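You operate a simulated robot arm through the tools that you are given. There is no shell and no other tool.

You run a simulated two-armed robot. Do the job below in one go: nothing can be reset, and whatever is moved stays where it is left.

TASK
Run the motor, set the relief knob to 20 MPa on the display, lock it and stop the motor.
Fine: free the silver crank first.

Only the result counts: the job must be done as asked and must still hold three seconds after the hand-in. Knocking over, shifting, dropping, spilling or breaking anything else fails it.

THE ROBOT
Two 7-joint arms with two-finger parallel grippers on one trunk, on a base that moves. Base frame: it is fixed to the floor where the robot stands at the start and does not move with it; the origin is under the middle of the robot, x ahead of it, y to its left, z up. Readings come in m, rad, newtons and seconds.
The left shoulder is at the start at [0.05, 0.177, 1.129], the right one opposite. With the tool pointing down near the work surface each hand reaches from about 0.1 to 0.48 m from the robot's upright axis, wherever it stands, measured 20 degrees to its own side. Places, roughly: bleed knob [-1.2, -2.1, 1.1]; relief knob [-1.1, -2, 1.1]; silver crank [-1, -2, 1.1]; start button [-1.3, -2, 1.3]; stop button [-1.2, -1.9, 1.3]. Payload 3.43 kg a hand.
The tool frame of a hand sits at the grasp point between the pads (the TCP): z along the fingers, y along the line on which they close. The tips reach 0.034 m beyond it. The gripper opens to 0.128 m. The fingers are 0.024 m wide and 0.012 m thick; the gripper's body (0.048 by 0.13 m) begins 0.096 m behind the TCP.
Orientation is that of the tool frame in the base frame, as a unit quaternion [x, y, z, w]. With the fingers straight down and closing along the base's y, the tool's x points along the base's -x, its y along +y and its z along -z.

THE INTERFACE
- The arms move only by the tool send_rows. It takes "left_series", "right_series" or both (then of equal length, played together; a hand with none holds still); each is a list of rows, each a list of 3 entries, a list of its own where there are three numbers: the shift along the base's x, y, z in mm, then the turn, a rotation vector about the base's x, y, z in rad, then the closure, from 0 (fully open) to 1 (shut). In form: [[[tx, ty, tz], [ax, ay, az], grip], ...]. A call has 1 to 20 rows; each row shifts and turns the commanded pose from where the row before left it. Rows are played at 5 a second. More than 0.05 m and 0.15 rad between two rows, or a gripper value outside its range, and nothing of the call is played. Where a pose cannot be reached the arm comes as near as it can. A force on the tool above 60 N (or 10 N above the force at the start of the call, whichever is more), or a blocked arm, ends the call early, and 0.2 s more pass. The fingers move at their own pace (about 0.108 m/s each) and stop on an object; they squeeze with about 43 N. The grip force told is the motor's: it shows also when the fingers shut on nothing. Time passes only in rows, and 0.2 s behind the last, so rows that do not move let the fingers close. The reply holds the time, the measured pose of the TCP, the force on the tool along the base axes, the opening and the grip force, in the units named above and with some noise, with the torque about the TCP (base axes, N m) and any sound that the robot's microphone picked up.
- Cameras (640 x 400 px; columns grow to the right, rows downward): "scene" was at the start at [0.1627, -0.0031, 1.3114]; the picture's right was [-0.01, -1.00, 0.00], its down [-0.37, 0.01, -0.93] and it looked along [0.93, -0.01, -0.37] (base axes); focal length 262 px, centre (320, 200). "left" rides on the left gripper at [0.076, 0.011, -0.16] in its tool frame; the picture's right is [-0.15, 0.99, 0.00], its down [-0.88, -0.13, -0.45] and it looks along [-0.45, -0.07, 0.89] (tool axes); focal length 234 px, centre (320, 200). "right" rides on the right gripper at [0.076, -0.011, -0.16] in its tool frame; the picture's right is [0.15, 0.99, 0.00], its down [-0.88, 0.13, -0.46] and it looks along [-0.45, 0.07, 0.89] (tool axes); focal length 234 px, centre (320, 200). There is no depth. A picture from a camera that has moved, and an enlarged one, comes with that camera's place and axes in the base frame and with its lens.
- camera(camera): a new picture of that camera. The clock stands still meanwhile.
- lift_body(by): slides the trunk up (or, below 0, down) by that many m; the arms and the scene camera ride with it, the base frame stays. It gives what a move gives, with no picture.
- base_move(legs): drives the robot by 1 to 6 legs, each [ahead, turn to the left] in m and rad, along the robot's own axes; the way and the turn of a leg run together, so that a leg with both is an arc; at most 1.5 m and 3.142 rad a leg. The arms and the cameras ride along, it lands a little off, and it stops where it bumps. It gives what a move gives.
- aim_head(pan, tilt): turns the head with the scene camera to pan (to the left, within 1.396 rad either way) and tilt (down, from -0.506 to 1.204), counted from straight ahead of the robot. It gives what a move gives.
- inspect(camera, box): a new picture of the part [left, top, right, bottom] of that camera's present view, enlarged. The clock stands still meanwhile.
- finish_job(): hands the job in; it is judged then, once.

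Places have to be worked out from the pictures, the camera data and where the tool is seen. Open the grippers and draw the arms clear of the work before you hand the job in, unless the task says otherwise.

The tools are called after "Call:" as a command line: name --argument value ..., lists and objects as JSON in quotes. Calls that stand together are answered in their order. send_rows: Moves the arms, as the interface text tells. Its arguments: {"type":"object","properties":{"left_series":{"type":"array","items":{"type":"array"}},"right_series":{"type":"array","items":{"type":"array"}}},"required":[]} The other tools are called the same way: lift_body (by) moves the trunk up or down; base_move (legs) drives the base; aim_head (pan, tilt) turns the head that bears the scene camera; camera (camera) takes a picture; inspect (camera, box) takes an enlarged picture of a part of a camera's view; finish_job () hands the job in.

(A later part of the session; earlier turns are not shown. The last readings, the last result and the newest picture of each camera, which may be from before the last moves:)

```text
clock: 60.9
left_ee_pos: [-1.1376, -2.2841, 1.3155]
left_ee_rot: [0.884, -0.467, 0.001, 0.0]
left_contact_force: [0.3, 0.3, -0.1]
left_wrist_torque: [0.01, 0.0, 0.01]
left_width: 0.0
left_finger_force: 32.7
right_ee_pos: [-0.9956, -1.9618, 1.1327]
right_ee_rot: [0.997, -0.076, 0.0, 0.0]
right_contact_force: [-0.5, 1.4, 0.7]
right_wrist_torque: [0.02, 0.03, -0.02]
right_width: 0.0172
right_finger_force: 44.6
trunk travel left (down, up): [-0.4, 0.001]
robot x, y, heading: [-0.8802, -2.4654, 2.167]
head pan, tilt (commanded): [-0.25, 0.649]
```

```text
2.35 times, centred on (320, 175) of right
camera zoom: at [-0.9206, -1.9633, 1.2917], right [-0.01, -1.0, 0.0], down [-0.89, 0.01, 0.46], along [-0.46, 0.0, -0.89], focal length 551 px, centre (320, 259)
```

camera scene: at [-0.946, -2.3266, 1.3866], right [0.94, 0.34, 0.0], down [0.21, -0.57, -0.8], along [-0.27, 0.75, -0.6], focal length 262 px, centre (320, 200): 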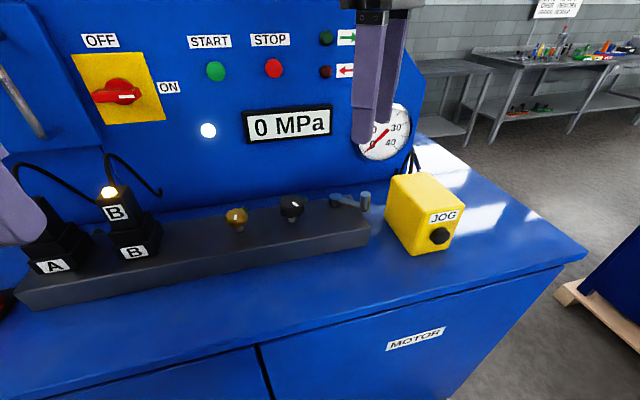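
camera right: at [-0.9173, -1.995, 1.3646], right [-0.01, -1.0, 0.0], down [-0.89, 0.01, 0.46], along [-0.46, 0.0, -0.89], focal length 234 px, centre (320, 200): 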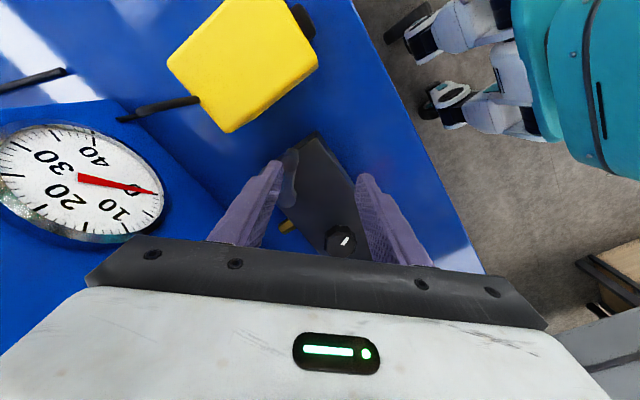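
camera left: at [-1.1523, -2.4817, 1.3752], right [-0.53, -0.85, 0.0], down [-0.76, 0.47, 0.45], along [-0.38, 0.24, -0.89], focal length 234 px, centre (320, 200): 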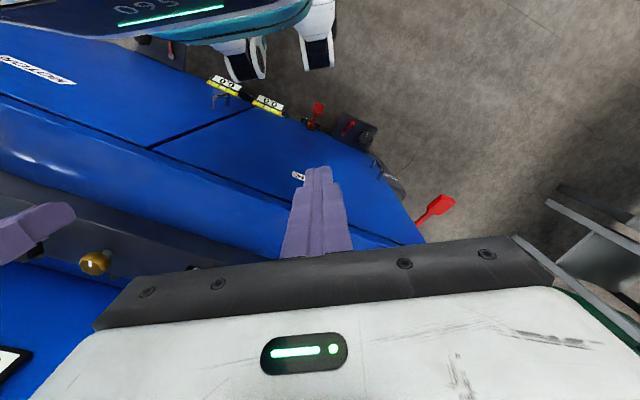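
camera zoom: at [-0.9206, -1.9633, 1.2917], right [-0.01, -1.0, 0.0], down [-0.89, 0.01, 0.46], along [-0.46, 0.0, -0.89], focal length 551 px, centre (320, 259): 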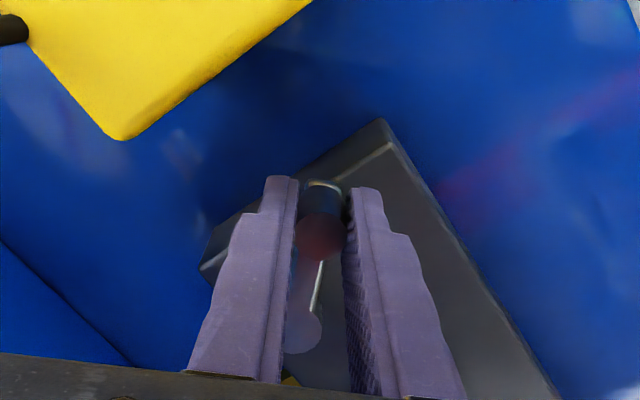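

The handle (17 mm) is gripped at [-0.9956, -1.9618]. I try a small counter-clockwise (loosening) turn of 0.2 rad along the arc about the hub and watch the force.

Call:
send_rows --right_series '[[[0.7, 5.6, 0], [0, 0, 0.1], 1], [[0.1, 5.6, 0], [0, 0, 0.1], 1]]'

Call:
inspect --camera "right" --box '[220, 90, 420, 260]'

```text
clock: 61.5
left_ee_pos: [-1.1388, -2.286, 1.3169]
left_ee_rot: [0.884, -0.467, 0.001, -0.001]
left_contact_force: [0.9, -0.9, -0.4]
left_wrist_torque: [0.07, -0.03, -0.04]
left_width: 0.0
left_finger_force: 32.6
right_ee_pos: [-0.9894, -2.0084, 1.1316]
right_ee_rot: [1.0, 0.026, 0.003, 0.0]
right_contact_force: [0.1, -1.0, 1.0]
right_wrist_torque: [0.07, -0.01, 0.01]
right_width: 0.0001
right_finger_force: 32.6
right hand out of reach, approached as far as the arm can: row 1, 2
trunk travel left (down, up): [-0.4, 0.001]
robot x, y, heading: [-0.8731, -2.4663, 2.167]
head pan, tilt (commanded): [-0.25, 0.649]
```

```text
2.35 times, centred on (320, 175) of right
camera zoom: at [-0.9169, -1.9931, 1.2905], right [0.2, -0.98, 0.0], down [-0.87, -0.17, 0.45], along [-0.44, -0.09, -0.89], focal length 551 px, centre (320, 259)
```

zoom: 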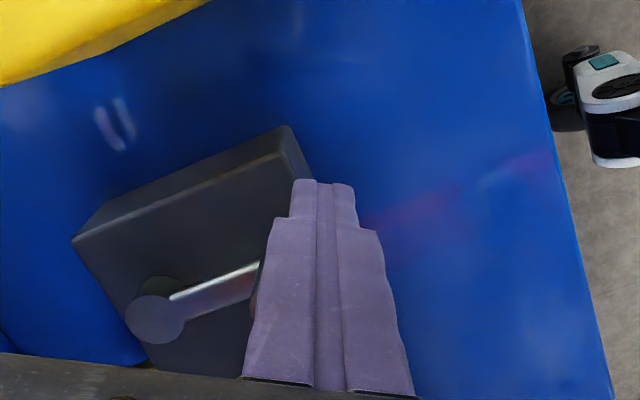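

The arm ran out of reach, slid toward the robot and slipped off the handle, dragging the crank round clockwise. I look at the crank from the scene camera before anything else.

Call:
inspect --camera "scene" --box '[220, 120, 420, 245]'

Call:
camera --camera "scene"

```text
3.20 times, centred on (320, 182) of scene
camera zoom: at [-0.9466, -2.3288, 1.3867], right [0.94, 0.34, 0.0], down [0.21, -0.57, -0.8], along [-0.27, 0.75, -0.6], focal length 839 px, centre (320, 256)
```

zoom: 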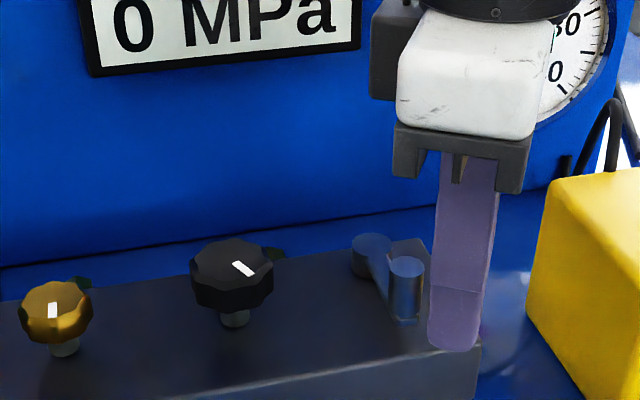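

```text
taken
camera scene: at [-0.9466, -2.3288, 1.3867], right [0.94, 0.34, 0.0], down [0.21, -0.57, -0.8], along [-0.27, 0.75, -0.6], focal length 262 px, centre (320, 200)
```

scene: 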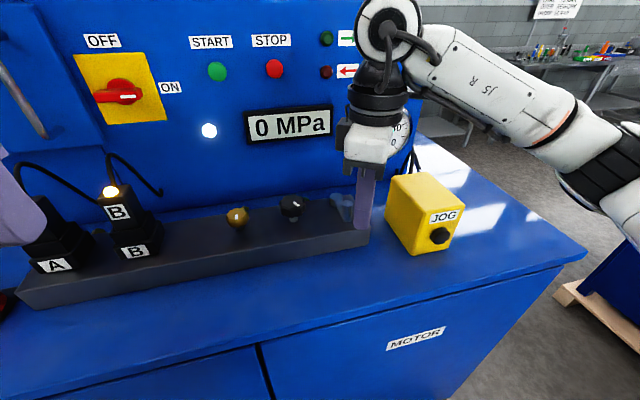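

The crank has turned clockwise from about -10° to -66° (base frame), pointing toward the operator now; so it does move that way. The right wrist evidently has little rotation left counter-clockwise. With closed fingers I push the handle gently further clockwise to feel whether there is an end-stop, turning the wrist back as I go.

Call:
send_rows --right_series '[[[-10, 9, 0], [0, 0, -0.1], 1], [[-10, 9, 0], [0, 0, -0.1], 1], [[-6, -5.8, 0], [0, 0, -0.1], 1], [[-6.9, -4.8, 0], [0, 0, -0.1], 1]]'

Call:
inspect --camera "right" --box '[220, 90, 420, 260]'

Call:
inspect --camera "scene" --box '[220, 120, 420, 245]'

```text
clock: 62.5
left_ee_pos: [-1.1374, -2.2844, 1.3176]
left_ee_rot: [0.884, -0.468, 0.001, 0.001]
left_contact_force: [0.0, -1.0, -0.6]
left_wrist_torque: [-0.02, -0.03, 0.01]
left_width: 0.0
left_finger_force: 33.5
right_ee_pos: [-1.0203, -1.9948, 1.1326]
right_ee_rot: [0.984, -0.178, 0.001, -0.001]
right_contact_force: [7.5, 5.5, 3.5]
right_wrist_torque: [0.15, -0.21, -0.04]
right_width: 0.0
right_finger_force: 33.3
trunk travel left (down, up): [-0.4, 0.001]
robot x, y, heading: [-0.877, -2.4652, 2.166]
head pan, tilt (commanded): [-0.25, 0.649]
```

```text
2.35 times, centred on (320, 175) of right
camera zoom: at [-0.9474, -2.0107, 1.2906], right [-0.21, -0.98, 0.0], down [-0.87, 0.19, 0.46], along [-0.45, 0.1, -0.89], focal length 551 px, centre (320, 259)
```

zoom: 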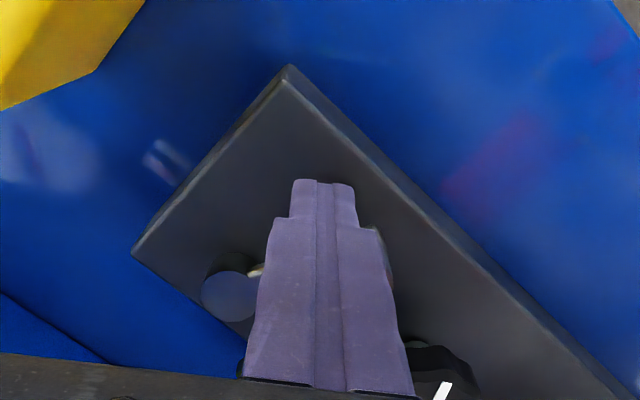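

```text
3.20 times, centred on (320, 182) of scene
camera zoom: at [-0.9446, -2.3254, 1.3866], right [0.94, 0.34, 0.0], down [0.2, -0.57, -0.8], along [-0.27, 0.75, -0.6], focal length 839 px, centre (320, 256)
```

zoom: 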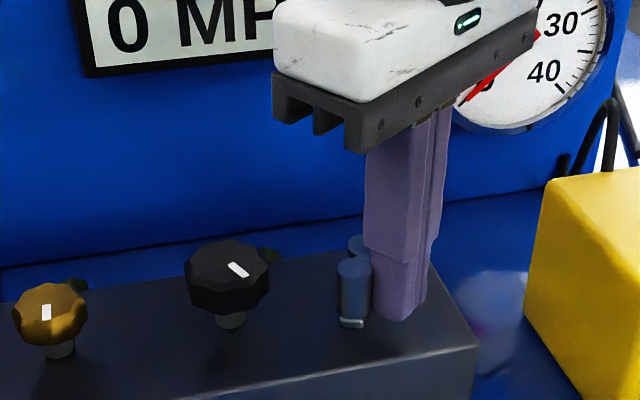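

The handle moves clockwise against a steady 9 N or so, now at about -78°; further on the relief knob would get in the way, so the crank's range more likely runs the other way. I lift off, turn the wrist back to neutral and go to the other side of the handle.

Call:
send_rows --right_series '[[[2, 3, 22], [0, 0, -0.1], 1], [[0, 0, 23], [0, 0, -0.1], 1], [[-20, -6, 0], [0, 0, -0.1], 1], [[-22, -7, 0], [0, 0, -0.1], 1], [[0, 0, 0], [0, 0, -0.14], 1], [[0, 0, 0], [0, 0, -0.08], 1]]'

Call:
inspect --camera "right" --box '[220, 90, 420, 260]'

Call:
inspect --camera "scene" --box '[220, 120, 420, 245]'

```text
clock: 63.9
left_ee_pos: [-1.1385, -2.284, 1.316]
left_ee_rot: [0.884, -0.468, 0.001, -0.001]
left_contact_force: [0.5, -0.5, 0.4]
left_wrist_torque: [0.0, -0.04, 0.01]
left_width: 0.0001
left_finger_force: 33.2
right_ee_pos: [-1.0618, -2.008, 1.176]
right_ee_rot: [0.884, -0.468, 0.001, 0.0]
right_contact_force: [0.2, 0.1, -0.1]
right_wrist_torque: [0.03, 0.0, 0.01]
right_width: 0.0
right_finger_force: 32.3
trunk travel left (down, up): [-0.4, 0.001]
robot x, y, heading: [-0.8772, -2.4625, 2.167]
head pan, tilt (commanded): [-0.25, 0.649]
```

```text
2.35 times, centred on (320, 175) of right
camera zoom: at [-1.0115, -2.0641, 1.335], right [-0.74, -0.68, 0.0], down [-0.6, 0.66, 0.46], along [-0.31, 0.34, -0.89], focal length 551 px, centre (320, 259)
```

zoom: 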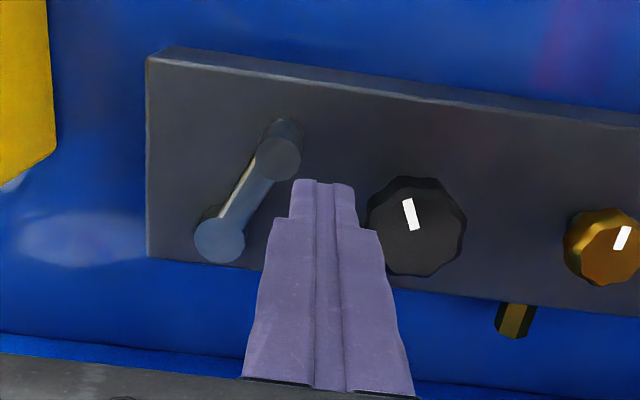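

```text
3.20 times, centred on (320, 182) of scene
camera zoom: at [-0.9462, -2.3265, 1.3866], right [0.94, 0.34, 0.0], down [0.21, -0.57, -0.8], along [-0.27, 0.75, -0.6], focal length 839 px, centre (320, 256)
```

zoom: 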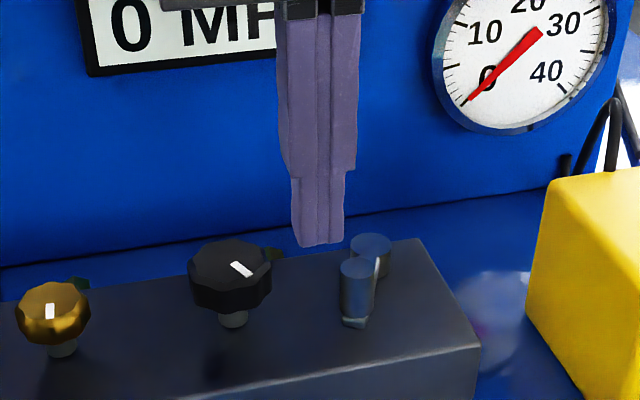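

Clear view: hub about [-1.052, -1.9525], handle now [-1.0425, -2.008], relief knob [-1.105, -2.023] with its white mark pointing about -27° (base frame). I pre-turn the wrist clockwise, place the closed fingers beside the handle on the knob side, and lower them.

Call:
send_rows --right_series '[[[0, 0, 0], [0, 0, -0.15], 1], [[0, 0, 0], [0, 0, -0.15], 1], [[-3, 4, 0], [0, 0, -0.15], 1], [[-4, 4, 0], [0, 0, -0.15], 1], [[0, 0, 0], [0, 0, -0.15], 1], [[0, 0, 0], [0, 0, 0], 1]]'

Call:
inspect --camera "right" --box '[220, 90, 420, 260]'

```text
clock: 65.2
left_ee_pos: [-1.1393, -2.2854, 1.3158]
left_ee_rot: [0.884, -0.467, 0.001, -0.001]
left_contact_force: [0.7, 0.5, -0.2]
left_wrist_torque: [0.03, 0.03, 0.02]
left_width: 0.0002
left_finger_force: 33.3
right_ee_pos: [-1.0702, -1.9995, 1.1761]
right_ee_rot: [-0.651, 0.759, 0.0, 0.0]
right_contact_force: [-0.3, -0.3, 0.0]
right_wrist_torque: [-0.01, 0.0, -0.02]
right_width: 0.0
right_finger_force: 32.5
trunk travel left (down, up): [-0.4, 0.001]
robot x, y, heading: [-0.8776, -2.4639, 2.167]
head pan, tilt (commanded): [-0.25, 0.649]
```

```text
2.35 times, centred on (320, 175) of right
camera zoom: at [-1.0715, -2.0759, 1.3352], right [-1.0, 0.01, 0.0], down [0.01, 0.89, 0.46], along [0.0, 0.46, -0.89], focal length 551 px, centre (320, 259)
```

zoom: 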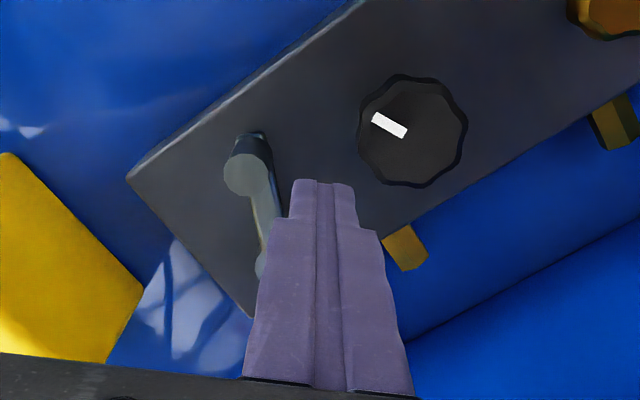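

The fingers sit between handle and knob with clearance on both sides. I lower them to handle height.

Call:
send_rows --right_series '[[[0, 0, -22], [0, 0, 0], 1], [[0, 0, -20], [0, 0, 0], 1], [[0, 0, 0], [0, 0, 0], 1]]'

Call:
inspect --camera "right" --box '[220, 90, 420, 260]'

```text
clock: 66.0
left_ee_pos: [-1.1374, -2.2847, 1.3155]
left_ee_rot: [0.885, -0.466, 0.002, 0.0]
left_contact_force: [0.1, -0.2, 0.2]
left_wrist_torque: [0.02, 0.0, 0.01]
left_width: 0.0
left_finger_force: 32.7
right_ee_pos: [-1.0705, -1.9993, 1.134]
right_ee_rot: [-0.651, 0.759, 0.0, 0.001]
right_contact_force: [0.5, 0.2, 0.0]
right_wrist_torque: [0.03, 0.03, 0.01]
right_width: 0.0
right_finger_force: 33.2
trunk travel left (down, up): [-0.4, 0.001]
robot x, y, heading: [-0.8792, -2.4616, 2.167]
head pan, tilt (commanded): [-0.25, 0.649]
```

```text
2.35 times, centred on (320, 175) of right
camera zoom: at [-1.0708, -2.0757, 1.2931], right [-1.0, 0.01, 0.0], down [0.0, 0.89, 0.46], along [0.0, 0.46, -0.89], focal length 551 px, centre (320, 259)
```

zoom: 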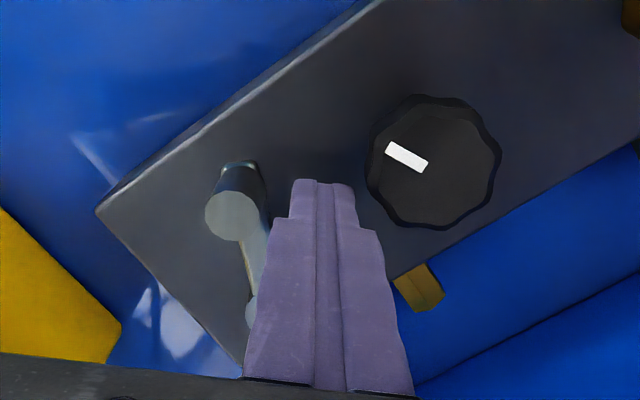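

Clear all round. I now push the handle counter-clockwise along its arc, first about 0.55 rad, watching the force.

Call:
send_rows --right_series '[[[6.8, -1.9, 0], [0, 0, 0.12], 1], [[7, -0.9, 0], [0, 0, 0.12], 1], [[7, 0.1, 0], [0, 0, 0.12], 1], [[7, 1, 0], [0, 0, 0.12], 1]]'

Call:
send_rows --right_series '[[[6.8, 2, 0], [0, 0, 0.12], 1], [[6.4, 3, 0], [0, 0, 0.12], 1], [[5.9, 3.8, 0], [0, 0, 0.12], 1]]'

Call:
inspect --camera "right" --box '[220, 90, 420, 260]'

```text
clock: 67.0
left_ee_pos: [-1.1371, -2.2847, 1.316]
left_ee_rot: [0.884, -0.467, 0.001, -0.001]
left_contact_force: [0.4, 0.3, 0.5]
left_wrist_torque: [0.0, -0.02, 0.0]
left_width: 0.0
left_finger_force: 33.1
right_ee_pos: [-1.0418, -2.0018, 1.1354]
right_ee_rot: [0.815, -0.58, -0.001, 0.0]
right_contact_force: [-2.7, 0.8, 0.8]
right_wrist_torque: [0.03, 0.07, -0.01]
right_width: 0.0002
right_finger_force: 33.1
trunk travel left (down, up): [-0.4, 0.001]
robot x, y, heading: [-0.8787, -2.4635, 2.173]
head pan, tilt (commanded): [-0.25, 0.649]
```

```text
clock: 67.8
left_ee_pos: [-1.1375, -2.2856, 1.3154]
left_ee_rot: [0.884, -0.467, 0.001, 0.0]
left_contact_force: [-1.3, 0.2, -0.2]
left_wrist_torque: [0.01, 0.0, 0.01]
left_width: 0.0
left_finger_force: 33.2
right_ee_pos: [-1.0214, -1.9917, 1.1348]
right_ee_rot: [0.905, -0.425, 0.001, 0.0]
right_contact_force: [1.4, -5.2, -1.2]
right_wrist_torque: [-0.21, -0.03, 0.0]
right_width: 0.0003
right_finger_force: 33.1
trunk travel left (down, up): [-0.4, 0.001]
robot x, y, heading: [-0.8756, -2.4628, 2.166]
head pan, tilt (commanded): [-0.25, 0.649]
```

```text
2.35 times, centred on (320, 175) of right
camera zoom: at [-0.9655, -2.0428, 1.2937], right [-0.67, -0.74, 0.0], down [-0.66, 0.6, 0.45], along [-0.34, 0.3, -0.89], focal length 551 px, centre (320, 259)
```

zoom: 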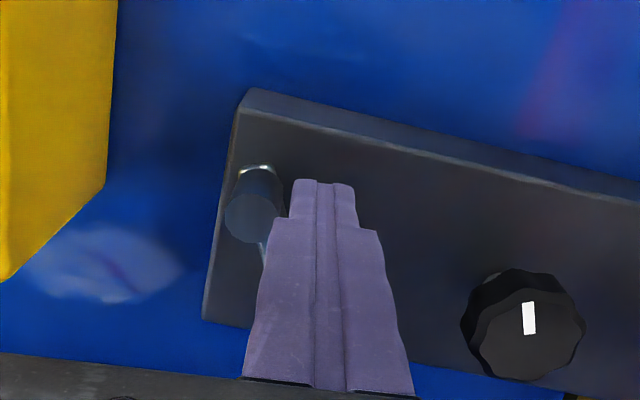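

The crank has come back to about -31° with only some 5 N. I continue in small steps past its original angle (-10°), checking the force.

Call:
send_rows --right_series '[[[5.3, 4.6, 0], [0, 0, 0.12], 1], [[4.7, 5.3, 0], [0, 0, 0.12], 1]]'

Call:
send_rows --right_series '[[[3.9, 5.9, 0], [0, 0, 0.12], 1]]'

Call:
inspect --camera "right" --box '[220, 90, 420, 260]'

```text
clock: 68.5
left_ee_pos: [-1.1388, -2.2847, 1.3157]
left_ee_rot: [0.884, -0.467, 0.001, 0.0]
left_contact_force: [-0.4, 0.9, 0.2]
left_wrist_torque: [0.01, 0.0, 0.01]
left_width: 0.0
left_finger_force: 33.3
right_ee_pos: [-1.0119, -1.982, 1.1354]
right_ee_rot: [0.949, -0.314, -0.001, 0.0]
right_contact_force: [-1.7, -2.8, -0.8]
right_wrist_torque: [-0.04, 0.01, -0.03]
right_width: 0.0
right_finger_force: 33.1
trunk travel left (down, up): [-0.4, 0.001]
robot x, y, heading: [-0.8793, -2.4662, 2.169]
head pan, tilt (commanded): [-0.25, 0.649]
```

```text
clock: 68.8
left_ee_pos: [-1.1395, -2.2862, 1.3162]
left_ee_rot: [0.884, -0.467, 0.0, -0.001]
left_contact_force: [0.0, 0.7, 0.0]
left_wrist_torque: [0.01, -0.03, 0.01]
left_width: 0.0
left_finger_force: 32.9
right_ee_pos: [-1.0101, -1.9788, 1.1353]
right_ee_rot: [0.967, -0.256, 0.001, 0.001]
right_contact_force: [-3.1, -12.3, -2.8]
right_wrist_torque: [-0.39, 0.07, 0.08]
right_width: 0.0004
right_finger_force: 33.0
trunk travel left (down, up): [-0.4, 0.001]
robot x, y, heading: [-0.8762, -2.4643, 2.166]
head pan, tilt (commanded): [-0.25, 0.649]
```

```text
2.35 times, centred on (320, 175) of right
camera zoom: at [-0.9391, -2.0065, 1.2939], right [-0.36, -0.93, 0.0], down [-0.83, 0.32, 0.45], along [-0.42, 0.16, -0.89], focal length 551 px, centre (320, 259)
```

zoom: 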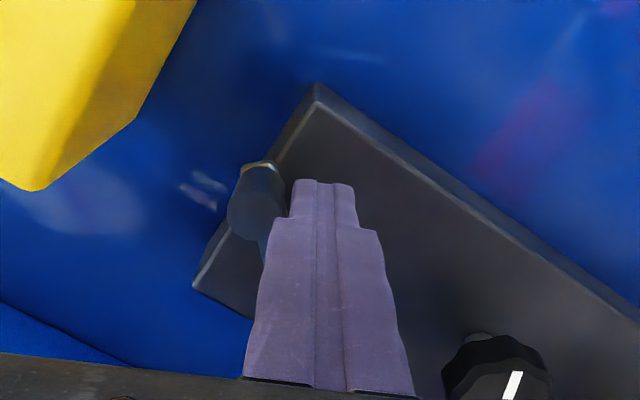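

The force jumped to 12 N right at the original angle: that is the end-stop, so the starting position is the locked end and freeing means turning clockwise. I lift over the handle, open, and will grip it to turn it back clockwise under control.

Call:
send_rows --right_series '[[[-1, -5, 5], [0, 0, 0], 1], [[0, 0, 40], [0, 0, 0.1], 1], [[8, 11, 0], [0, 0, 0.1], 0.5], [[8, 11, 0], [0, 0, 0.08], 0.5], [[0, 0, 0], [0, 0, 0], 0.5]]'

Call:
inspect --camera "right" --box '[220, 90, 420, 260]'

```text
clock: 70.0
left_ee_pos: [-1.1393, -2.2837, 1.3165]
left_ee_rot: [0.884, -0.467, 0.002, 0.0]
left_contact_force: [0.0, 0.7, -0.7]
left_wrist_torque: [-0.01, -0.02, -0.02]
left_width: 0.0
left_finger_force: 32.5
right_ee_pos: [-0.9933, -1.959, 1.1809]
right_ee_rot: [0.993, -0.121, -0.001, 0.0]
right_contact_force: [0.1, 0.6, 0.4]
right_wrist_torque: [0.01, 0.0, -0.01]
right_width: 0.0639
right_finger_force: 0.0
trunk travel left (down, up): [-0.4, 0.001]
robot x, y, heading: [-0.8753, -2.4653, 2.169]
head pan, tilt (commanded): [-0.25, 0.649]
```

```text
2.35 times, centred on (320, 175) of right
camera zoom: at [-0.9183, -1.9662, 1.3398], right [-0.09, -1.0, 0.0], down [-0.89, 0.08, 0.46], along [-0.45, 0.04, -0.89], focal length 551 px, centre (320, 259)
```

zoom: 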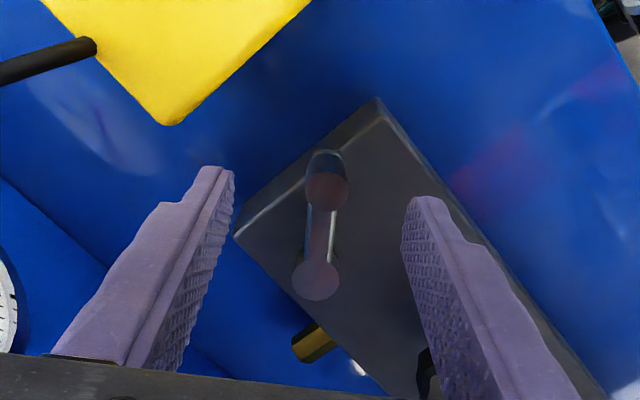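

The crank is back at its original angle, handle at about [-0.994, -1.962]. I lower the open gripper over it and close.

Call:
send_rows --right_series '[[[-1, -3, -23], [0, 0, 0], 0.5], [[0, 0, -23], [0, 0, 0], 0.5], [[0, 0, 0], [0, 0, 0], 0.8], [[0, 0, 0], [0, 0, 0], 1], [[0, 0, 0], [0, 0, 0], 1]]'

```text
clock: 71.2
left_ee_pos: [-1.1375, -2.2847, 1.3159]
left_ee_rot: [0.884, -0.467, 0.001, -0.001]
left_contact_force: [-1.2, -0.9, 0.3]
left_wrist_torque: [-0.01, -0.01, 0.02]
left_width: 0.0
left_finger_force: 32.9
right_ee_pos: [-0.9942, -1.961, 1.135]
right_ee_rot: [0.993, -0.121, 0.0, 0.0]
right_contact_force: [-0.4, -2.8, -2.3]
right_wrist_torque: [0.09, 0.4, -0.02]
right_width: 0.0175
right_finger_force: 44.7
trunk travel left (down, up): [-0.4, 0.001]
robot x, y, heading: [-0.8762, -2.4624, 2.168]
head pan, tilt (commanded): [-0.25, 0.649]
```

Gripped (17.5 mm). I turn the crank clockwise about the hub in 0.12 rad steps with the wrist following, watching force and sound.

Call:
send_rows --right_series '[[[-1.5, -6.7, 0], [0, 0, -0.12], 1], [[-2.3, -6.5, 0], [0, 0, -0.12], 1], [[-3, -6.1, 0], [0, 0, -0.12], 1]]'

Call:
send_rows --right_series '[[[-3.8, -5.8, 0], [0, 0, -0.12], 1], [[-4.4, -5.2, 0], [0, 0, -0.12], 1], [[-5, -4.7, 0], [0, 0, -0.12], 1]]'

Call:
send_rows --right_series '[[[-5.5, -4.1, 0], [0, 0, -0.12], 1], [[-6, -3.3, 0], [0, 0, -0.12], 1], [[-6.3, -2.7, 0], [0, 0, -0.12], 1]]'

```text
clock: 72.0
left_ee_pos: [-1.1386, -2.2852, 1.3162]
left_ee_rot: [0.884, -0.467, 0.001, -0.001]
left_contact_force: [-0.4, -0.1, -0.3]
left_wrist_torque: [-0.02, 0.0, -0.01]
left_width: 0.0001
left_finger_force: 33.0
right_ee_pos: [-1.0026, -1.9795, 1.1349]
right_ee_rot: [0.954, -0.299, -0.001, 0.0]
right_contact_force: [-4.5, 7.0, 9.1]
right_wrist_torque: [-0.52, -0.85, -0.21]
right_width: 0.0172
right_finger_force: 45.1
trunk travel left (down, up): [-0.4, 0.001]
robot x, y, heading: [-0.8805, -2.4664, 2.164]
head pan, tilt (commanded): [-0.25, 0.649]
```

```text
clock: 72.8
left_ee_pos: [-1.1397, -2.2832, 1.316]
left_ee_rot: [0.884, -0.467, 0.001, 0.0]
left_contact_force: [-0.4, -0.2, -0.3]
left_wrist_torque: [-0.01, 0.0, 0.03]
left_width: 0.0
left_finger_force: 32.9
right_ee_pos: [-1.0158, -1.9956, 1.1352]
right_ee_rot: [0.885, -0.465, -0.003, 0.0]
right_contact_force: [-7.3, 14.8, 21.9]
right_wrist_torque: [0.15, -0.22, -0.15]
right_width: 0.0175
right_finger_force: 44.9
trunk travel left (down, up): [-0.4, 0.001]
robot x, y, heading: [-0.8781, -2.4641, 2.172]
head pan, tilt (commanded): [-0.25, 0.649]
```

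```text
clock: 73.7
left_ee_pos: [-1.1384, -2.2827, 1.3165]
left_ee_rot: [0.884, -0.467, 0.0, 0.001]
left_contact_force: [1.0, -0.5, 0.4]
left_wrist_torque: [-0.01, -0.01, -0.04]
left_width: 0.0
left_finger_force: 32.8
right_ee_pos: [-1.0314, -2.0052, 1.1335]
right_ee_rot: [0.787, -0.617, -0.002, -0.001]
right_contact_force: [-5.4, 19.2, 24.5]
right_wrist_torque: [0.13, -0.03, -0.05]
right_width: 0.0174
right_finger_force: 44.8
trunk travel left (down, up): [-0.4, 0.001]
robot x, y, heading: [-0.877, -2.4638, 2.168]
head pan, tilt (commanded): [-0.25, 0.649]
```

The crank is following (now about -70°), with some side and upward strain from my arc not matching exactly. I look at it before going on.

Call:
inspect --camera "right" --box '[220, 90, 420, 260]'

Call:
inspect --camera "scene" --box '[220, 120, 420, 245]'

```text
2.35 times, centred on (320, 175) of right
camera zoom: at [-1.0036, -2.0766, 1.2921], right [-0.93, -0.38, 0.0], down [-0.34, 0.82, 0.46], along [-0.17, 0.43, -0.89], focal length 551 px, centre (320, 259)
```

zoom: 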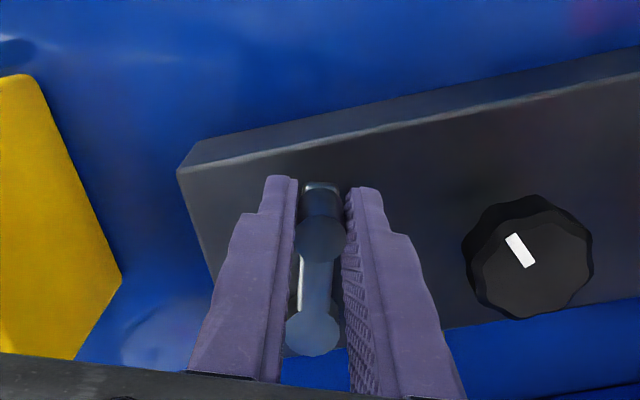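

```text
3.20 times, centred on (320, 182) of scene
camera zoom: at [-0.9461, -2.3253, 1.3865], right [0.94, 0.34, 0.0], down [0.21, -0.57, -0.8], along [-0.27, 0.75, -0.61], focal length 839 px, centre (320, 256)
```

zoom: 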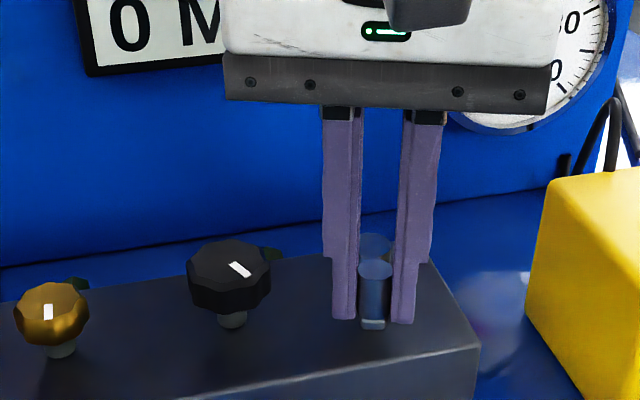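

The grip is well aligned with the crank. I go on clockwise in two more steps, easing the radial and vertical strain slightly.

Call:
send_rows --right_series '[[[-6.6, -0.3, 1.5], [0, 0, -0.12], 1], [[-6.8, -0.6, 0], [0, 0, -0.12], 1]]'

Call:
send_rows --right_series '[[[-6.9, -0.2, 0], [0, 0, -0.12], 1]]'

Call:
inspect --camera "right" --box '[220, 90, 420, 260]'

```text
clock: 74.2
left_ee_pos: [-1.1349, -2.2831, 1.316]
left_ee_rot: [0.884, -0.467, -0.001, 0.001]
left_contact_force: [0.6, 0.5, 0.3]
left_wrist_torque: [0.0, 0.01, -0.01]
left_width: 0.0001
left_finger_force: 33.1
right_ee_pos: [-1.0417, -2.0082, 1.1334]
right_ee_rot: [0.71, -0.704, 0.003, -0.001]
right_contact_force: [14.9, 8.7, 7.7]
right_wrist_torque: [0.52, 0.47, 0.26]
right_width: 0.0173
right_finger_force: 45.2
trunk travel left (down, up): [-0.4, 0.001]
robot x, y, heading: [-0.8766, -2.4667, 2.169]
head pan, tilt (commanded): [-0.25, 0.649]
```

```text
clock: 74.7
left_ee_pos: [-1.132, -2.2839, 1.3175]
left_ee_rot: [0.884, -0.467, -0.001, 0.001]
left_contact_force: [0.3, -0.1, 0.1]
left_wrist_torque: [-0.02, 0.0, -0.01]
left_width: 0.0
left_finger_force: 32.7
right_ee_pos: [-1.0424, -2.0084, 1.1333]
right_ee_rot: [-0.666, 0.746, -0.006, 0.005]
right_contact_force: [39.6, 2.5, 3.9]
right_wrist_torque: [-0.62, -0.13, 0.67]
right_width: 0.0188
right_finger_force: 45.0
trunk travel left (down, up): [-0.4, 0.001]
robot x, y, heading: [-0.8782, -2.4669, 2.166]
head pan, tilt (commanded): [-0.25, 0.649]
```

```text
2.35 times, centred on (320, 175) of right
camera zoom: at [-1.0437, -2.0847, 1.2925], right [-1.0, -0.03, -0.01], down [-0.04, 0.89, 0.45], along [0.0, 0.45, -0.89], focal length 551 px, centre (320, 259)
```

zoom: 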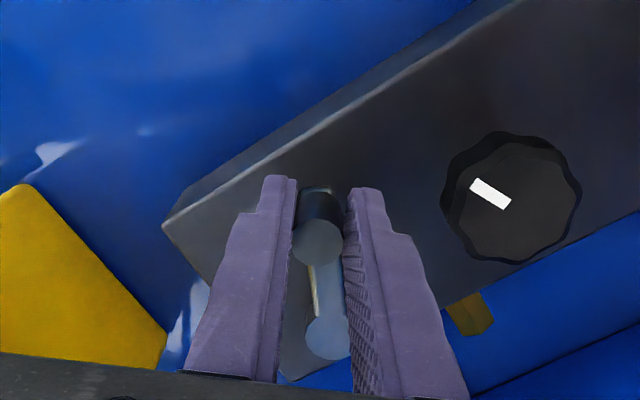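

The force jumped to 40 N at about -80°: that is the other end-stop, so the crank is now fully at the free end. I relax the push, open and lift clear.

Call:
send_rows --right_series '[[[6, 0, 0], [0, 0, 0.12], 1], [[0, 0, 0], [0, 0, 0], 0.6], [[0, 0, 0], [0, 0, 0], 0.5], [[0, 0, 25], [0, 0, 0], 0.5], [[0, 0, 25], [0, 0, 0], 0.5], [[0, 0, 20], [0, 0, 0], 0.5]]'

Call:
inspect --camera "scene" --box '[220, 120, 420, 245]'

Call:
inspect --camera "right" --box '[220, 90, 420, 260]'

```text
clock: 76.0
left_ee_pos: [-1.1379, -2.2843, 1.3167]
left_ee_rot: [0.884, -0.467, 0.002, 0.0]
left_contact_force: [-0.2, -0.2, -0.6]
left_wrist_torque: [0.01, 0.05, -0.02]
left_width: 0.0001
left_finger_force: 32.9
right_ee_pos: [-1.0478, -2.0111, 1.208]
right_ee_rot: [0.71, -0.705, -0.001, 0.001]
right_contact_force: [0.2, 0.0, -0.1]
right_wrist_torque: [0.01, -0.02, 0.0]
right_width: 0.0636
right_finger_force: 0.0
trunk travel left (down, up): [-0.4, 0.001]
robot x, y, heading: [-0.8779, -2.4648, 2.168]
head pan, tilt (commanded): [-0.25, 0.649]
```

```text
3.20 times, centred on (320, 182) of scene
camera zoom: at [-0.9459, -2.3266, 1.3866], right [0.94, 0.34, 0.0], down [0.21, -0.57, -0.8], along [-0.27, 0.75, -0.6], focal length 839 px, centre (320, 256)
```

zoom: 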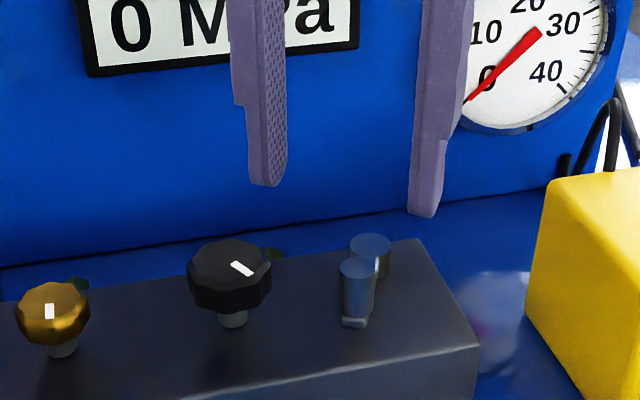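

```text
2.35 times, centred on (320, 175) of right
camera zoom: at [-1.0361, -2.0861, 1.3657], right [-0.99, -0.15, 0.0], down [-0.14, 0.88, 0.46], along [-0.07, 0.45, -0.89], focal length 551 px, centre (320, 259)
```

zoom: 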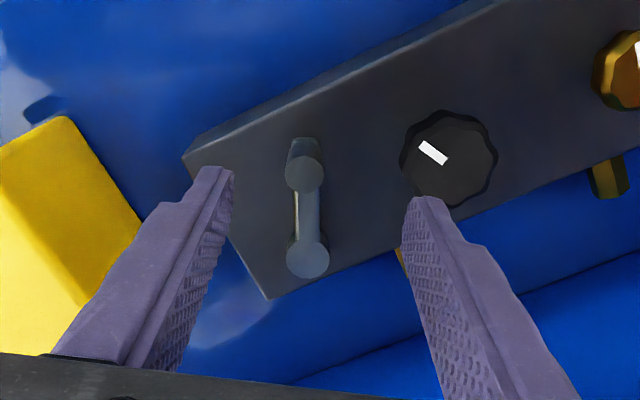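

The crank is free now. I move the right hand back out of the way so the left hand can press START.

Call:
send_rows --right_series '[[[0, 0, 30], [0, 0, 0.1], 0.5], [[22, -25, 20], [0, 0, 0.1], 0.5], [[32, -26, 15], [0, 0, 0.1], 0.5], [[32, -26, 10], [0, 0, 0.1], 0.5], [[32, -26, 10], [0, 0, 0.1], 0.5], [[32, -26, 7], [0, 0, 0.09], 0.5]]'

Call:
camera --camera "scene"

```text
clock: 77.5
left_ee_pos: [-1.137, -2.2845, 1.316]
left_ee_rot: [0.884, -0.468, 0.0, 0.0]
left_contact_force: [1.2, 1.0, -0.2]
left_wrist_torque: [-0.04, 0.02, 0.01]
left_width: 0.0
left_finger_force: 33.1
right_ee_pos: [-0.8944, -2.139, 1.2979]
right_ee_rot: [0.884, -0.468, 0.0, 0.0]
right_contact_force: [-0.2, -0.2, 0.5]
right_wrist_torque: [0.02, 0.03, 0.01]
right_width: 0.064
right_finger_force: 0.1
trunk travel left (down, up): [-0.4, 0.001]
robot x, y, heading: [-0.8737, -2.466, 2.167]
head pan, tilt (commanded): [-0.25, 0.649]
```

```text
taken
camera scene: at [-0.9453, -2.3269, 1.3867], right [0.94, 0.34, 0.0], down [0.21, -0.57, -0.8], along [-0.27, 0.75, -0.6], focal length 262 px, centre (320, 200)
```

scene: 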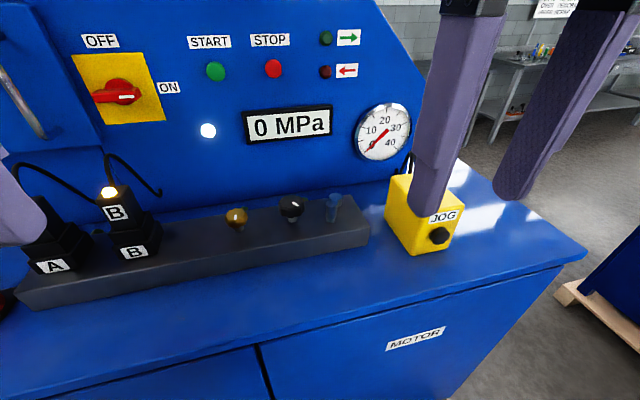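

START is confirmed near [-1.255, -1.956, 1.30]. I swing the left hand from pointing down to pointing forward while bringing it toward the button, in two halves.

Call:
send_rows --left_series '[[[-7.6, 26.5, -1.7], [0.122, 0.0832, 0], 1], [[-7.6, 26.5, -1.7], [0.122, 0.0832, 0], 1], [[-7.6, 26.5, -1.7], [0.122, 0.0832, 0], 1], [[-7.6, 26.5, -1.7], [0.122, 0.0832, 0], 1], [[-7.6, 26.5, -1.7], [0.122, 0.0832, 0], 1]]'

Call:
camera --camera "scene"

```text
clock: 78.7
left_ee_pos: [-1.1768, -2.1518, 1.3085]
left_ee_rot: [0.824, -0.436, -0.319, -0.169]
left_contact_force: [0.6, 0.5, 0.3]
left_wrist_torque: [-0.03, 0.02, 0.01]
left_width: 0.0002
left_finger_force: 32.7
right_ee_pos: [-0.8978, -2.1371, 1.2986]
right_ee_rot: [0.884, -0.468, 0.001, 0.001]
right_contact_force: [-0.4, -0.3, 0.0]
right_wrist_torque: [-0.01, 0.02, 0.02]
right_width: 0.0641
right_finger_force: 0.1
trunk travel left (down, up): [-0.4, 0.001]
robot x, y, heading: [-0.878, -2.4636, 2.17]
head pan, tilt (commanded): [-0.25, 0.649]
```

```text
taken
camera scene: at [-0.9461, -2.326, 1.3865], right [0.94, 0.34, 0.0], down [0.21, -0.57, -0.8], along [-0.27, 0.75, -0.6], focal length 262 px, centre (320, 200)
```

scene: 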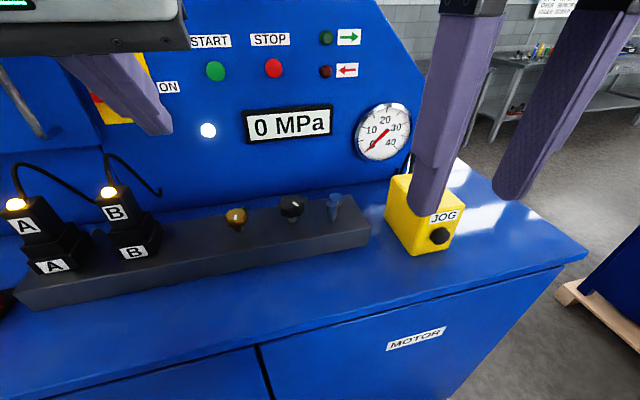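

The left hand is tilting well. I complete the swing.

Call:
send_rows --left_series '[[[-7.2, 26.5, -1.9], [0.122, 0.0832, 0], 1], [[-7.2, 26.5, -1.9], [0.122, 0.0832, 0], 1], [[-7.2, 26.5, -1.9], [0.122, 0.0832, 0], 1], [[-7.2, 26.5, -1.9], [0.122, 0.0832, 0], 1], [[-7.2, 20, -1.9], [0.122, 0.0832, 0], 1]]'

Call:
camera --camera "scene"

Call:
camera --camera "left"

```text
clock: 79.8
left_ee_pos: [-1.2123, -2.0245, 1.2971]
left_ee_rot: [0.654, -0.346, -0.595, -0.314]
left_contact_force: [0.0, 0.1, 0.4]
left_wrist_torque: [0.03, 0.02, -0.01]
left_width: 0.0
left_finger_force: 33.4
right_ee_pos: [-0.8967, -2.1375, 1.2967]
right_ee_rot: [0.884, -0.467, 0.001, 0.0]
right_contact_force: [0.5, -0.2, -0.5]
right_wrist_torque: [0.0, -0.01, 0.0]
right_width: 0.0639
right_finger_force: 0.1
trunk travel left (down, up): [-0.4, 0.001]
robot x, y, heading: [-0.8801, -2.4675, 2.172]
head pan, tilt (commanded): [-0.25, 0.649]
```

```text
taken
camera scene: at [-0.9465, -2.326, 1.3865], right [0.94, 0.34, 0.0], down [0.21, -0.57, -0.8], along [-0.27, 0.75, -0.61], focal length 262 px, centre (320, 200)
```

scene: 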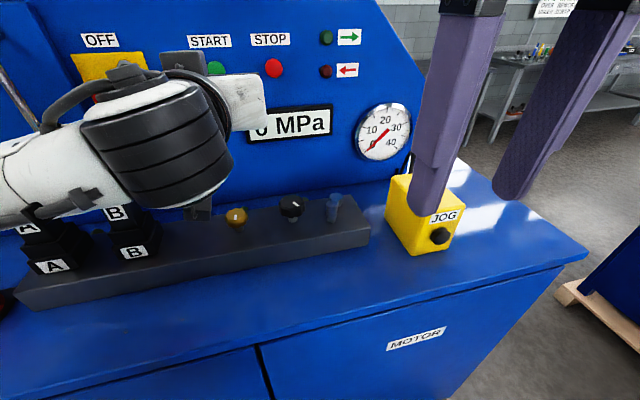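

```text
taken
camera left: at [-1.1295, -2.169, 1.2358], right [-0.83, -0.55, 0.15], down [0.32, -0.23, 0.92], along [-0.47, 0.81, 0.36], focal length 234 px, centre (320, 200)
```

left: 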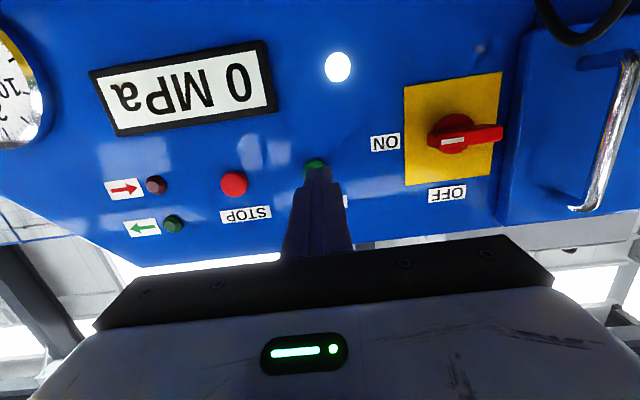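

The fingertip is lined up with the green START button, about 48 mm in front of it. I advance until just before contact, then press in small steps.

Call:
send_rows --left_series '[[[-6.8, 9.9, 1.2], [0, 0, 0], 1], [[-6.8, 9.9, 1.2], [0, 0, 0], 1], [[-6.8, 9.9, 1.2], [0, 0, 0], 1], [[-3.9, 5.8, 0.6], [0, 0, 0], 1]]'

Call:
camera --camera "left"

```text
clock: 80.8
left_ee_pos: [-1.2361, -1.9917, 1.3006]
left_ee_rot: [0.654, -0.346, -0.594, -0.315]
left_contact_force: [2.2, -5.3, -2.9]
left_wrist_torque: [-0.04, -0.05, 0.02]
left_width: 0.0001
left_finger_force: 32.8
right_ee_pos: [-0.8964, -2.1395, 1.2984]
right_ee_rot: [0.884, -0.467, 0.0, -0.001]
right_contact_force: [-0.1, 0.0, 0.1]
right_wrist_torque: [0.0, -0.02, 0.04]
right_width: 0.0639
right_finger_force: 0.0
trunk travel left (down, up): [-0.4, 0.001]
robot x, y, heading: [-0.8801, -2.4657, 2.169]
head pan, tilt (commanded): [-0.25, 0.649]
heard: click
```

```text
taken
camera left: at [-1.1524, -2.1354, 1.2407], right [-0.83, -0.54, 0.15], down [0.32, -0.23, 0.92], along [-0.47, 0.81, 0.36], focal length 234 px, centre (320, 200)
```

left: 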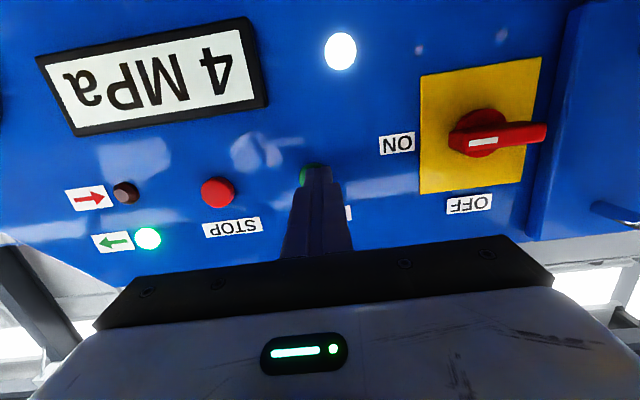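

"Click": the green lamp is lit and the display reads 4 MPa, so the motor is running. I withdraw the left hand backward and to the left so it does not hide the display or hinder the right arm.

Call:
send_rows --left_series '[[[22.5, -33, 0], [0, 0, 0], 1], [[22.5, -33, 0], [0, 0, 0], 1], [[-14, -42, 0], [0, 0, 0], 1], [[-28, -26, 0], [0, 0, 0], 1], [[-28, -26, 0], [0, 0, 0], 1], [[0, 0, 0], [0, 0, 0], 1]]'

Call:
camera --camera "scene"

```text
clock: 82.2
left_ee_pos: [-1.2461, -2.1567, 1.3212]
left_ee_rot: [0.641, -0.341, -0.609, -0.319]
left_contact_force: [-0.2, 0.2, 0.2]
left_wrist_torque: [0.01, 0.04, 0.02]
left_width: 0.0
left_finger_force: 32.6
right_ee_pos: [-0.8839, -2.141, 1.3008]
right_ee_rot: [0.884, -0.467, -0.006, 0.001]
right_contact_force: [-0.4, -0.9, 0.4]
right_wrist_torque: [0.02, 0.0, -0.01]
right_width: 0.0639
right_finger_force: 0.0
trunk travel left (down, up): [-0.4, 0.001]
robot x, y, heading: [-0.8761, -2.4645, 2.162]
head pan, tilt (commanded): [-0.25, 0.649]
```

```text
taken
camera scene: at [-0.9325, -2.3298, 1.3896], right [0.94, 0.34, -0.01], down [0.2, -0.57, -0.8], along [-0.28, 0.75, -0.6], focal length 262 px, centre (320, 200)
```

scene: 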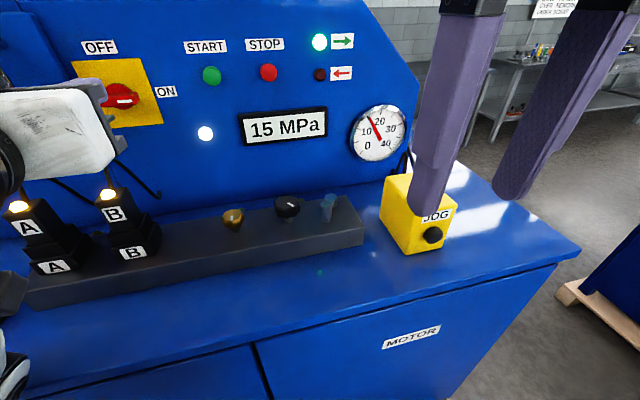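

Display reads 15 MPa, still settling. But the robot seems slightly tilted (left hand 2 cm higher than commanded), so something of the left arm, probably the elbow, presses on the bench. I undo the last left-hand moves and raise it.

Call:
send_rows --left_series '[[[28, 26, 8], [0, 0, 0], 1], [[28, 26, 8], [0, 0, 0], 1], [[14, 20, 8], [0, 0, 0], 1]]'

Call:
aim_head --pan 0.6 --tilt 0.75

Call:
camera --camera "scene"

```text
clock: 83.0
left_ee_pos: [-1.1891, -2.0821, 1.3269]
left_ee_rot: [0.654, -0.346, -0.594, -0.316]
left_contact_force: [0.3, 0.0, -0.5]
left_wrist_torque: [0.0, -0.01, 0.04]
left_width: 0.0001
left_finger_force: 32.8
right_ee_pos: [-0.895, -2.1424, 1.2975]
right_ee_rot: [0.884, -0.467, -0.002, -0.001]
right_contact_force: [0.1, -0.1, -0.1]
right_wrist_torque: [-0.02, -0.01, 0.01]
right_width: 0.0642
right_finger_force: 0.1
trunk travel left (down, up): [-0.4, 0.001]
robot x, y, heading: [-0.876, -2.4608, 2.167]
head pan, tilt (commanded): [-0.25, 0.649]
```

```text
clock: 84.2
left_ee_pos: [-1.1891, -2.08, 1.3286]
left_ee_rot: [0.653, -0.345, -0.596, -0.315]
left_contact_force: [1.2, -0.1, 0.4]
left_wrist_torque: [-0.01, -0.02, -0.03]
left_width: 0.0
left_finger_force: 32.9
right_ee_pos: [-0.8946, -2.1394, 1.2989]
right_ee_rot: [0.884, -0.468, -0.001, 0.0]
right_contact_force: [0.0, 0.6, 0.3]
right_wrist_torque: [0.02, 0.0, -0.01]
right_width: 0.064
right_finger_force: 0.0
trunk travel left (down, up): [-0.4, 0.001]
robot x, y, heading: [-0.8768, -2.4597, 2.166]
head pan, tilt (commanded): [0.6, 0.75]
```

```text
taken
camera scene: at [-0.9916, -2.379, 1.3783], right [0.37, 0.93, 0.0], down [0.63, -0.25, -0.73], along [-0.68, 0.27, -0.68], focal length 262 px, centre (320, 200)
```

scene: 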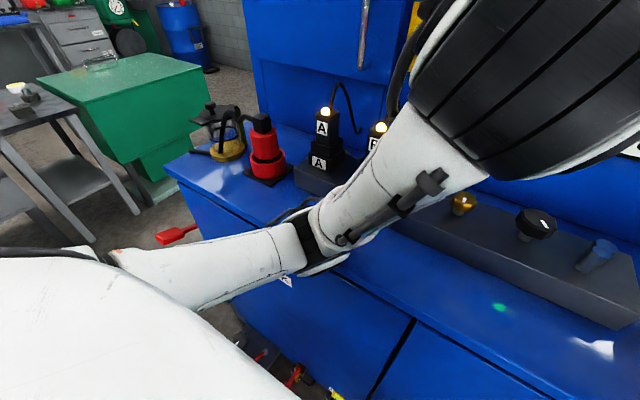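

The left elbow was resting on the bench edge; the tilt is gone now and nothing looks disturbed. I take the left hand back the way it came, swinging it to point down again so the elbow rises.

Call:
send_rows --left_series '[[[3, -10, 0], [-0.122, -0.0832, 0], 1], [[3, -10, 0], [-0.122, -0.0832, 0], 1], [[3, -10, 0], [-0.122, -0.0832, 0], 1], [[6.1, -24.9, -1.7], [-0.122, -0.0832, 0], 1], [[6.1, -24.9, -1.7], [-0.122, -0.0832, 0], 1]]'

Call:
camera --camera "scene"

```text
clock: 85.4
left_ee_pos: [-1.2953, -2.0203, 1.2312]
left_ee_rot: [0.832, -0.416, -0.335, -0.15]
left_contact_force: [25.2, -43.7, 27.0]
left_wrist_torque: [-0.32, 0.5, 0.16]
left_width: 0.0
left_finger_force: 33.1
left hand out of reach, approached as far as the arm can: row 2, 3, 4, 5
right_ee_pos: [-0.8919, -2.1461, 1.3025]
right_ee_rot: [0.885, -0.466, -0.004, -0.002]
right_contact_force: [-0.7, 0.0, -0.4]
right_wrist_torque: [-0.07, -0.09, -0.05]
right_width: 0.064
right_finger_force: 0.1
trunk travel left (down, up): [-0.4, 0.001]
robot x, y, heading: [-0.8739, -2.4674, 2.169]
head pan, tilt (commanded): [0.6, 0.75]
```

```text
taken
camera scene: at [-0.9883, -2.3869, 1.3798], right [0.36, 0.93, 0.01], down [0.63, -0.24, -0.74], along [-0.68, 0.27, -0.68], focal length 262 px, centre (320, 200)
```

scene: 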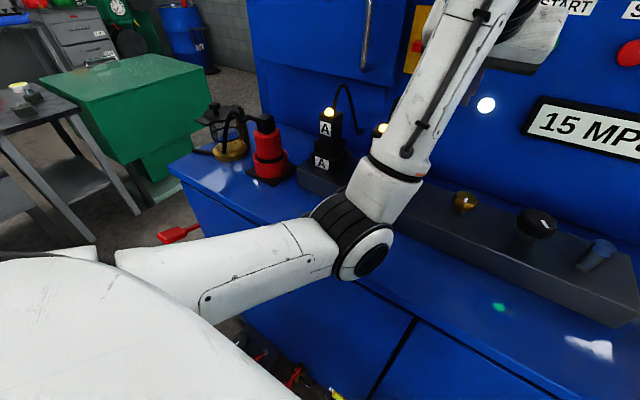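

The left arm's solution ran out of reach and the fingertips now press on the panel below START (force about 57 N). I back straight away from the panel at once, without turning.

Call:
send_rows --left_series '[[[11, -17, 2], [0, 0, 0], 1], [[11, -17, 2], [0, 0, 0], 1]]'

Call:
camera --camera "scene"

Call:
camera --camera "left"

```text
clock: 86.0
left_ee_pos: [-1.2955, -2.0201, 1.2315]
left_ee_rot: [0.833, -0.411, -0.335, -0.156]
left_contact_force: [20.0, -42.9, 12.7]
left_wrist_torque: [-0.05, -0.49, 0.19]
left_width: 0.0002
left_finger_force: 32.6
left hand out of reach, approached as far as the arm can: row 1, 2
right_ee_pos: [-0.8927, -2.1458, 1.3016]
right_ee_rot: [0.884, -0.467, -0.004, -0.002]
right_contact_force: [0.4, -0.8, -1.1]
right_wrist_torque: [0.01, 0.02, -0.03]
right_width: 0.0641
right_finger_force: 0.1
trunk travel left (down, up): [-0.4, 0.001]
robot x, y, heading: [-0.8777, -2.4615, 2.166]
head pan, tilt (commanded): [0.6, 0.75]
```

```text
taken
camera scene: at [-0.9893, -2.3861, 1.379], right [0.36, 0.93, 0.01], down [0.63, -0.24, -0.74], along [-0.68, 0.27, -0.68], focal length 262 px, centre (320, 200)
```

scene: 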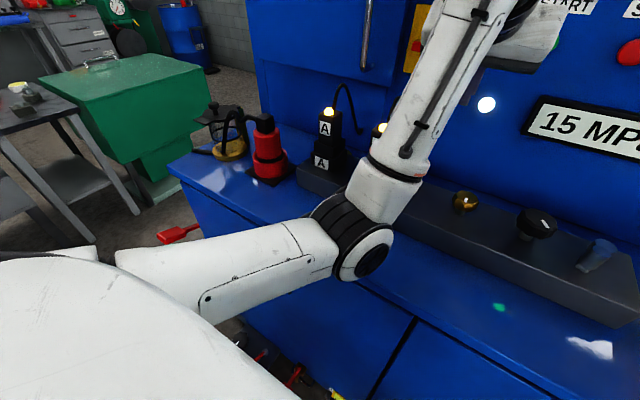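

```text
taken
camera left: at [-1.2029, -2.1558, 1.2948], right [-0.85, -0.52, 0.12], down [-0.09, 0.35, 0.93], along [-0.53, 0.78, -0.34], focal length 234 px, centre (320, 200)
```

left: 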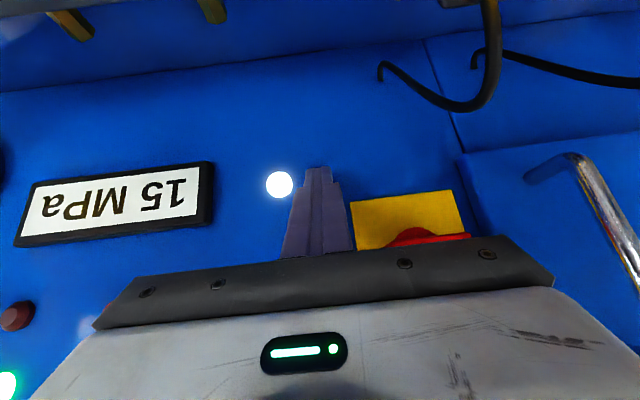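

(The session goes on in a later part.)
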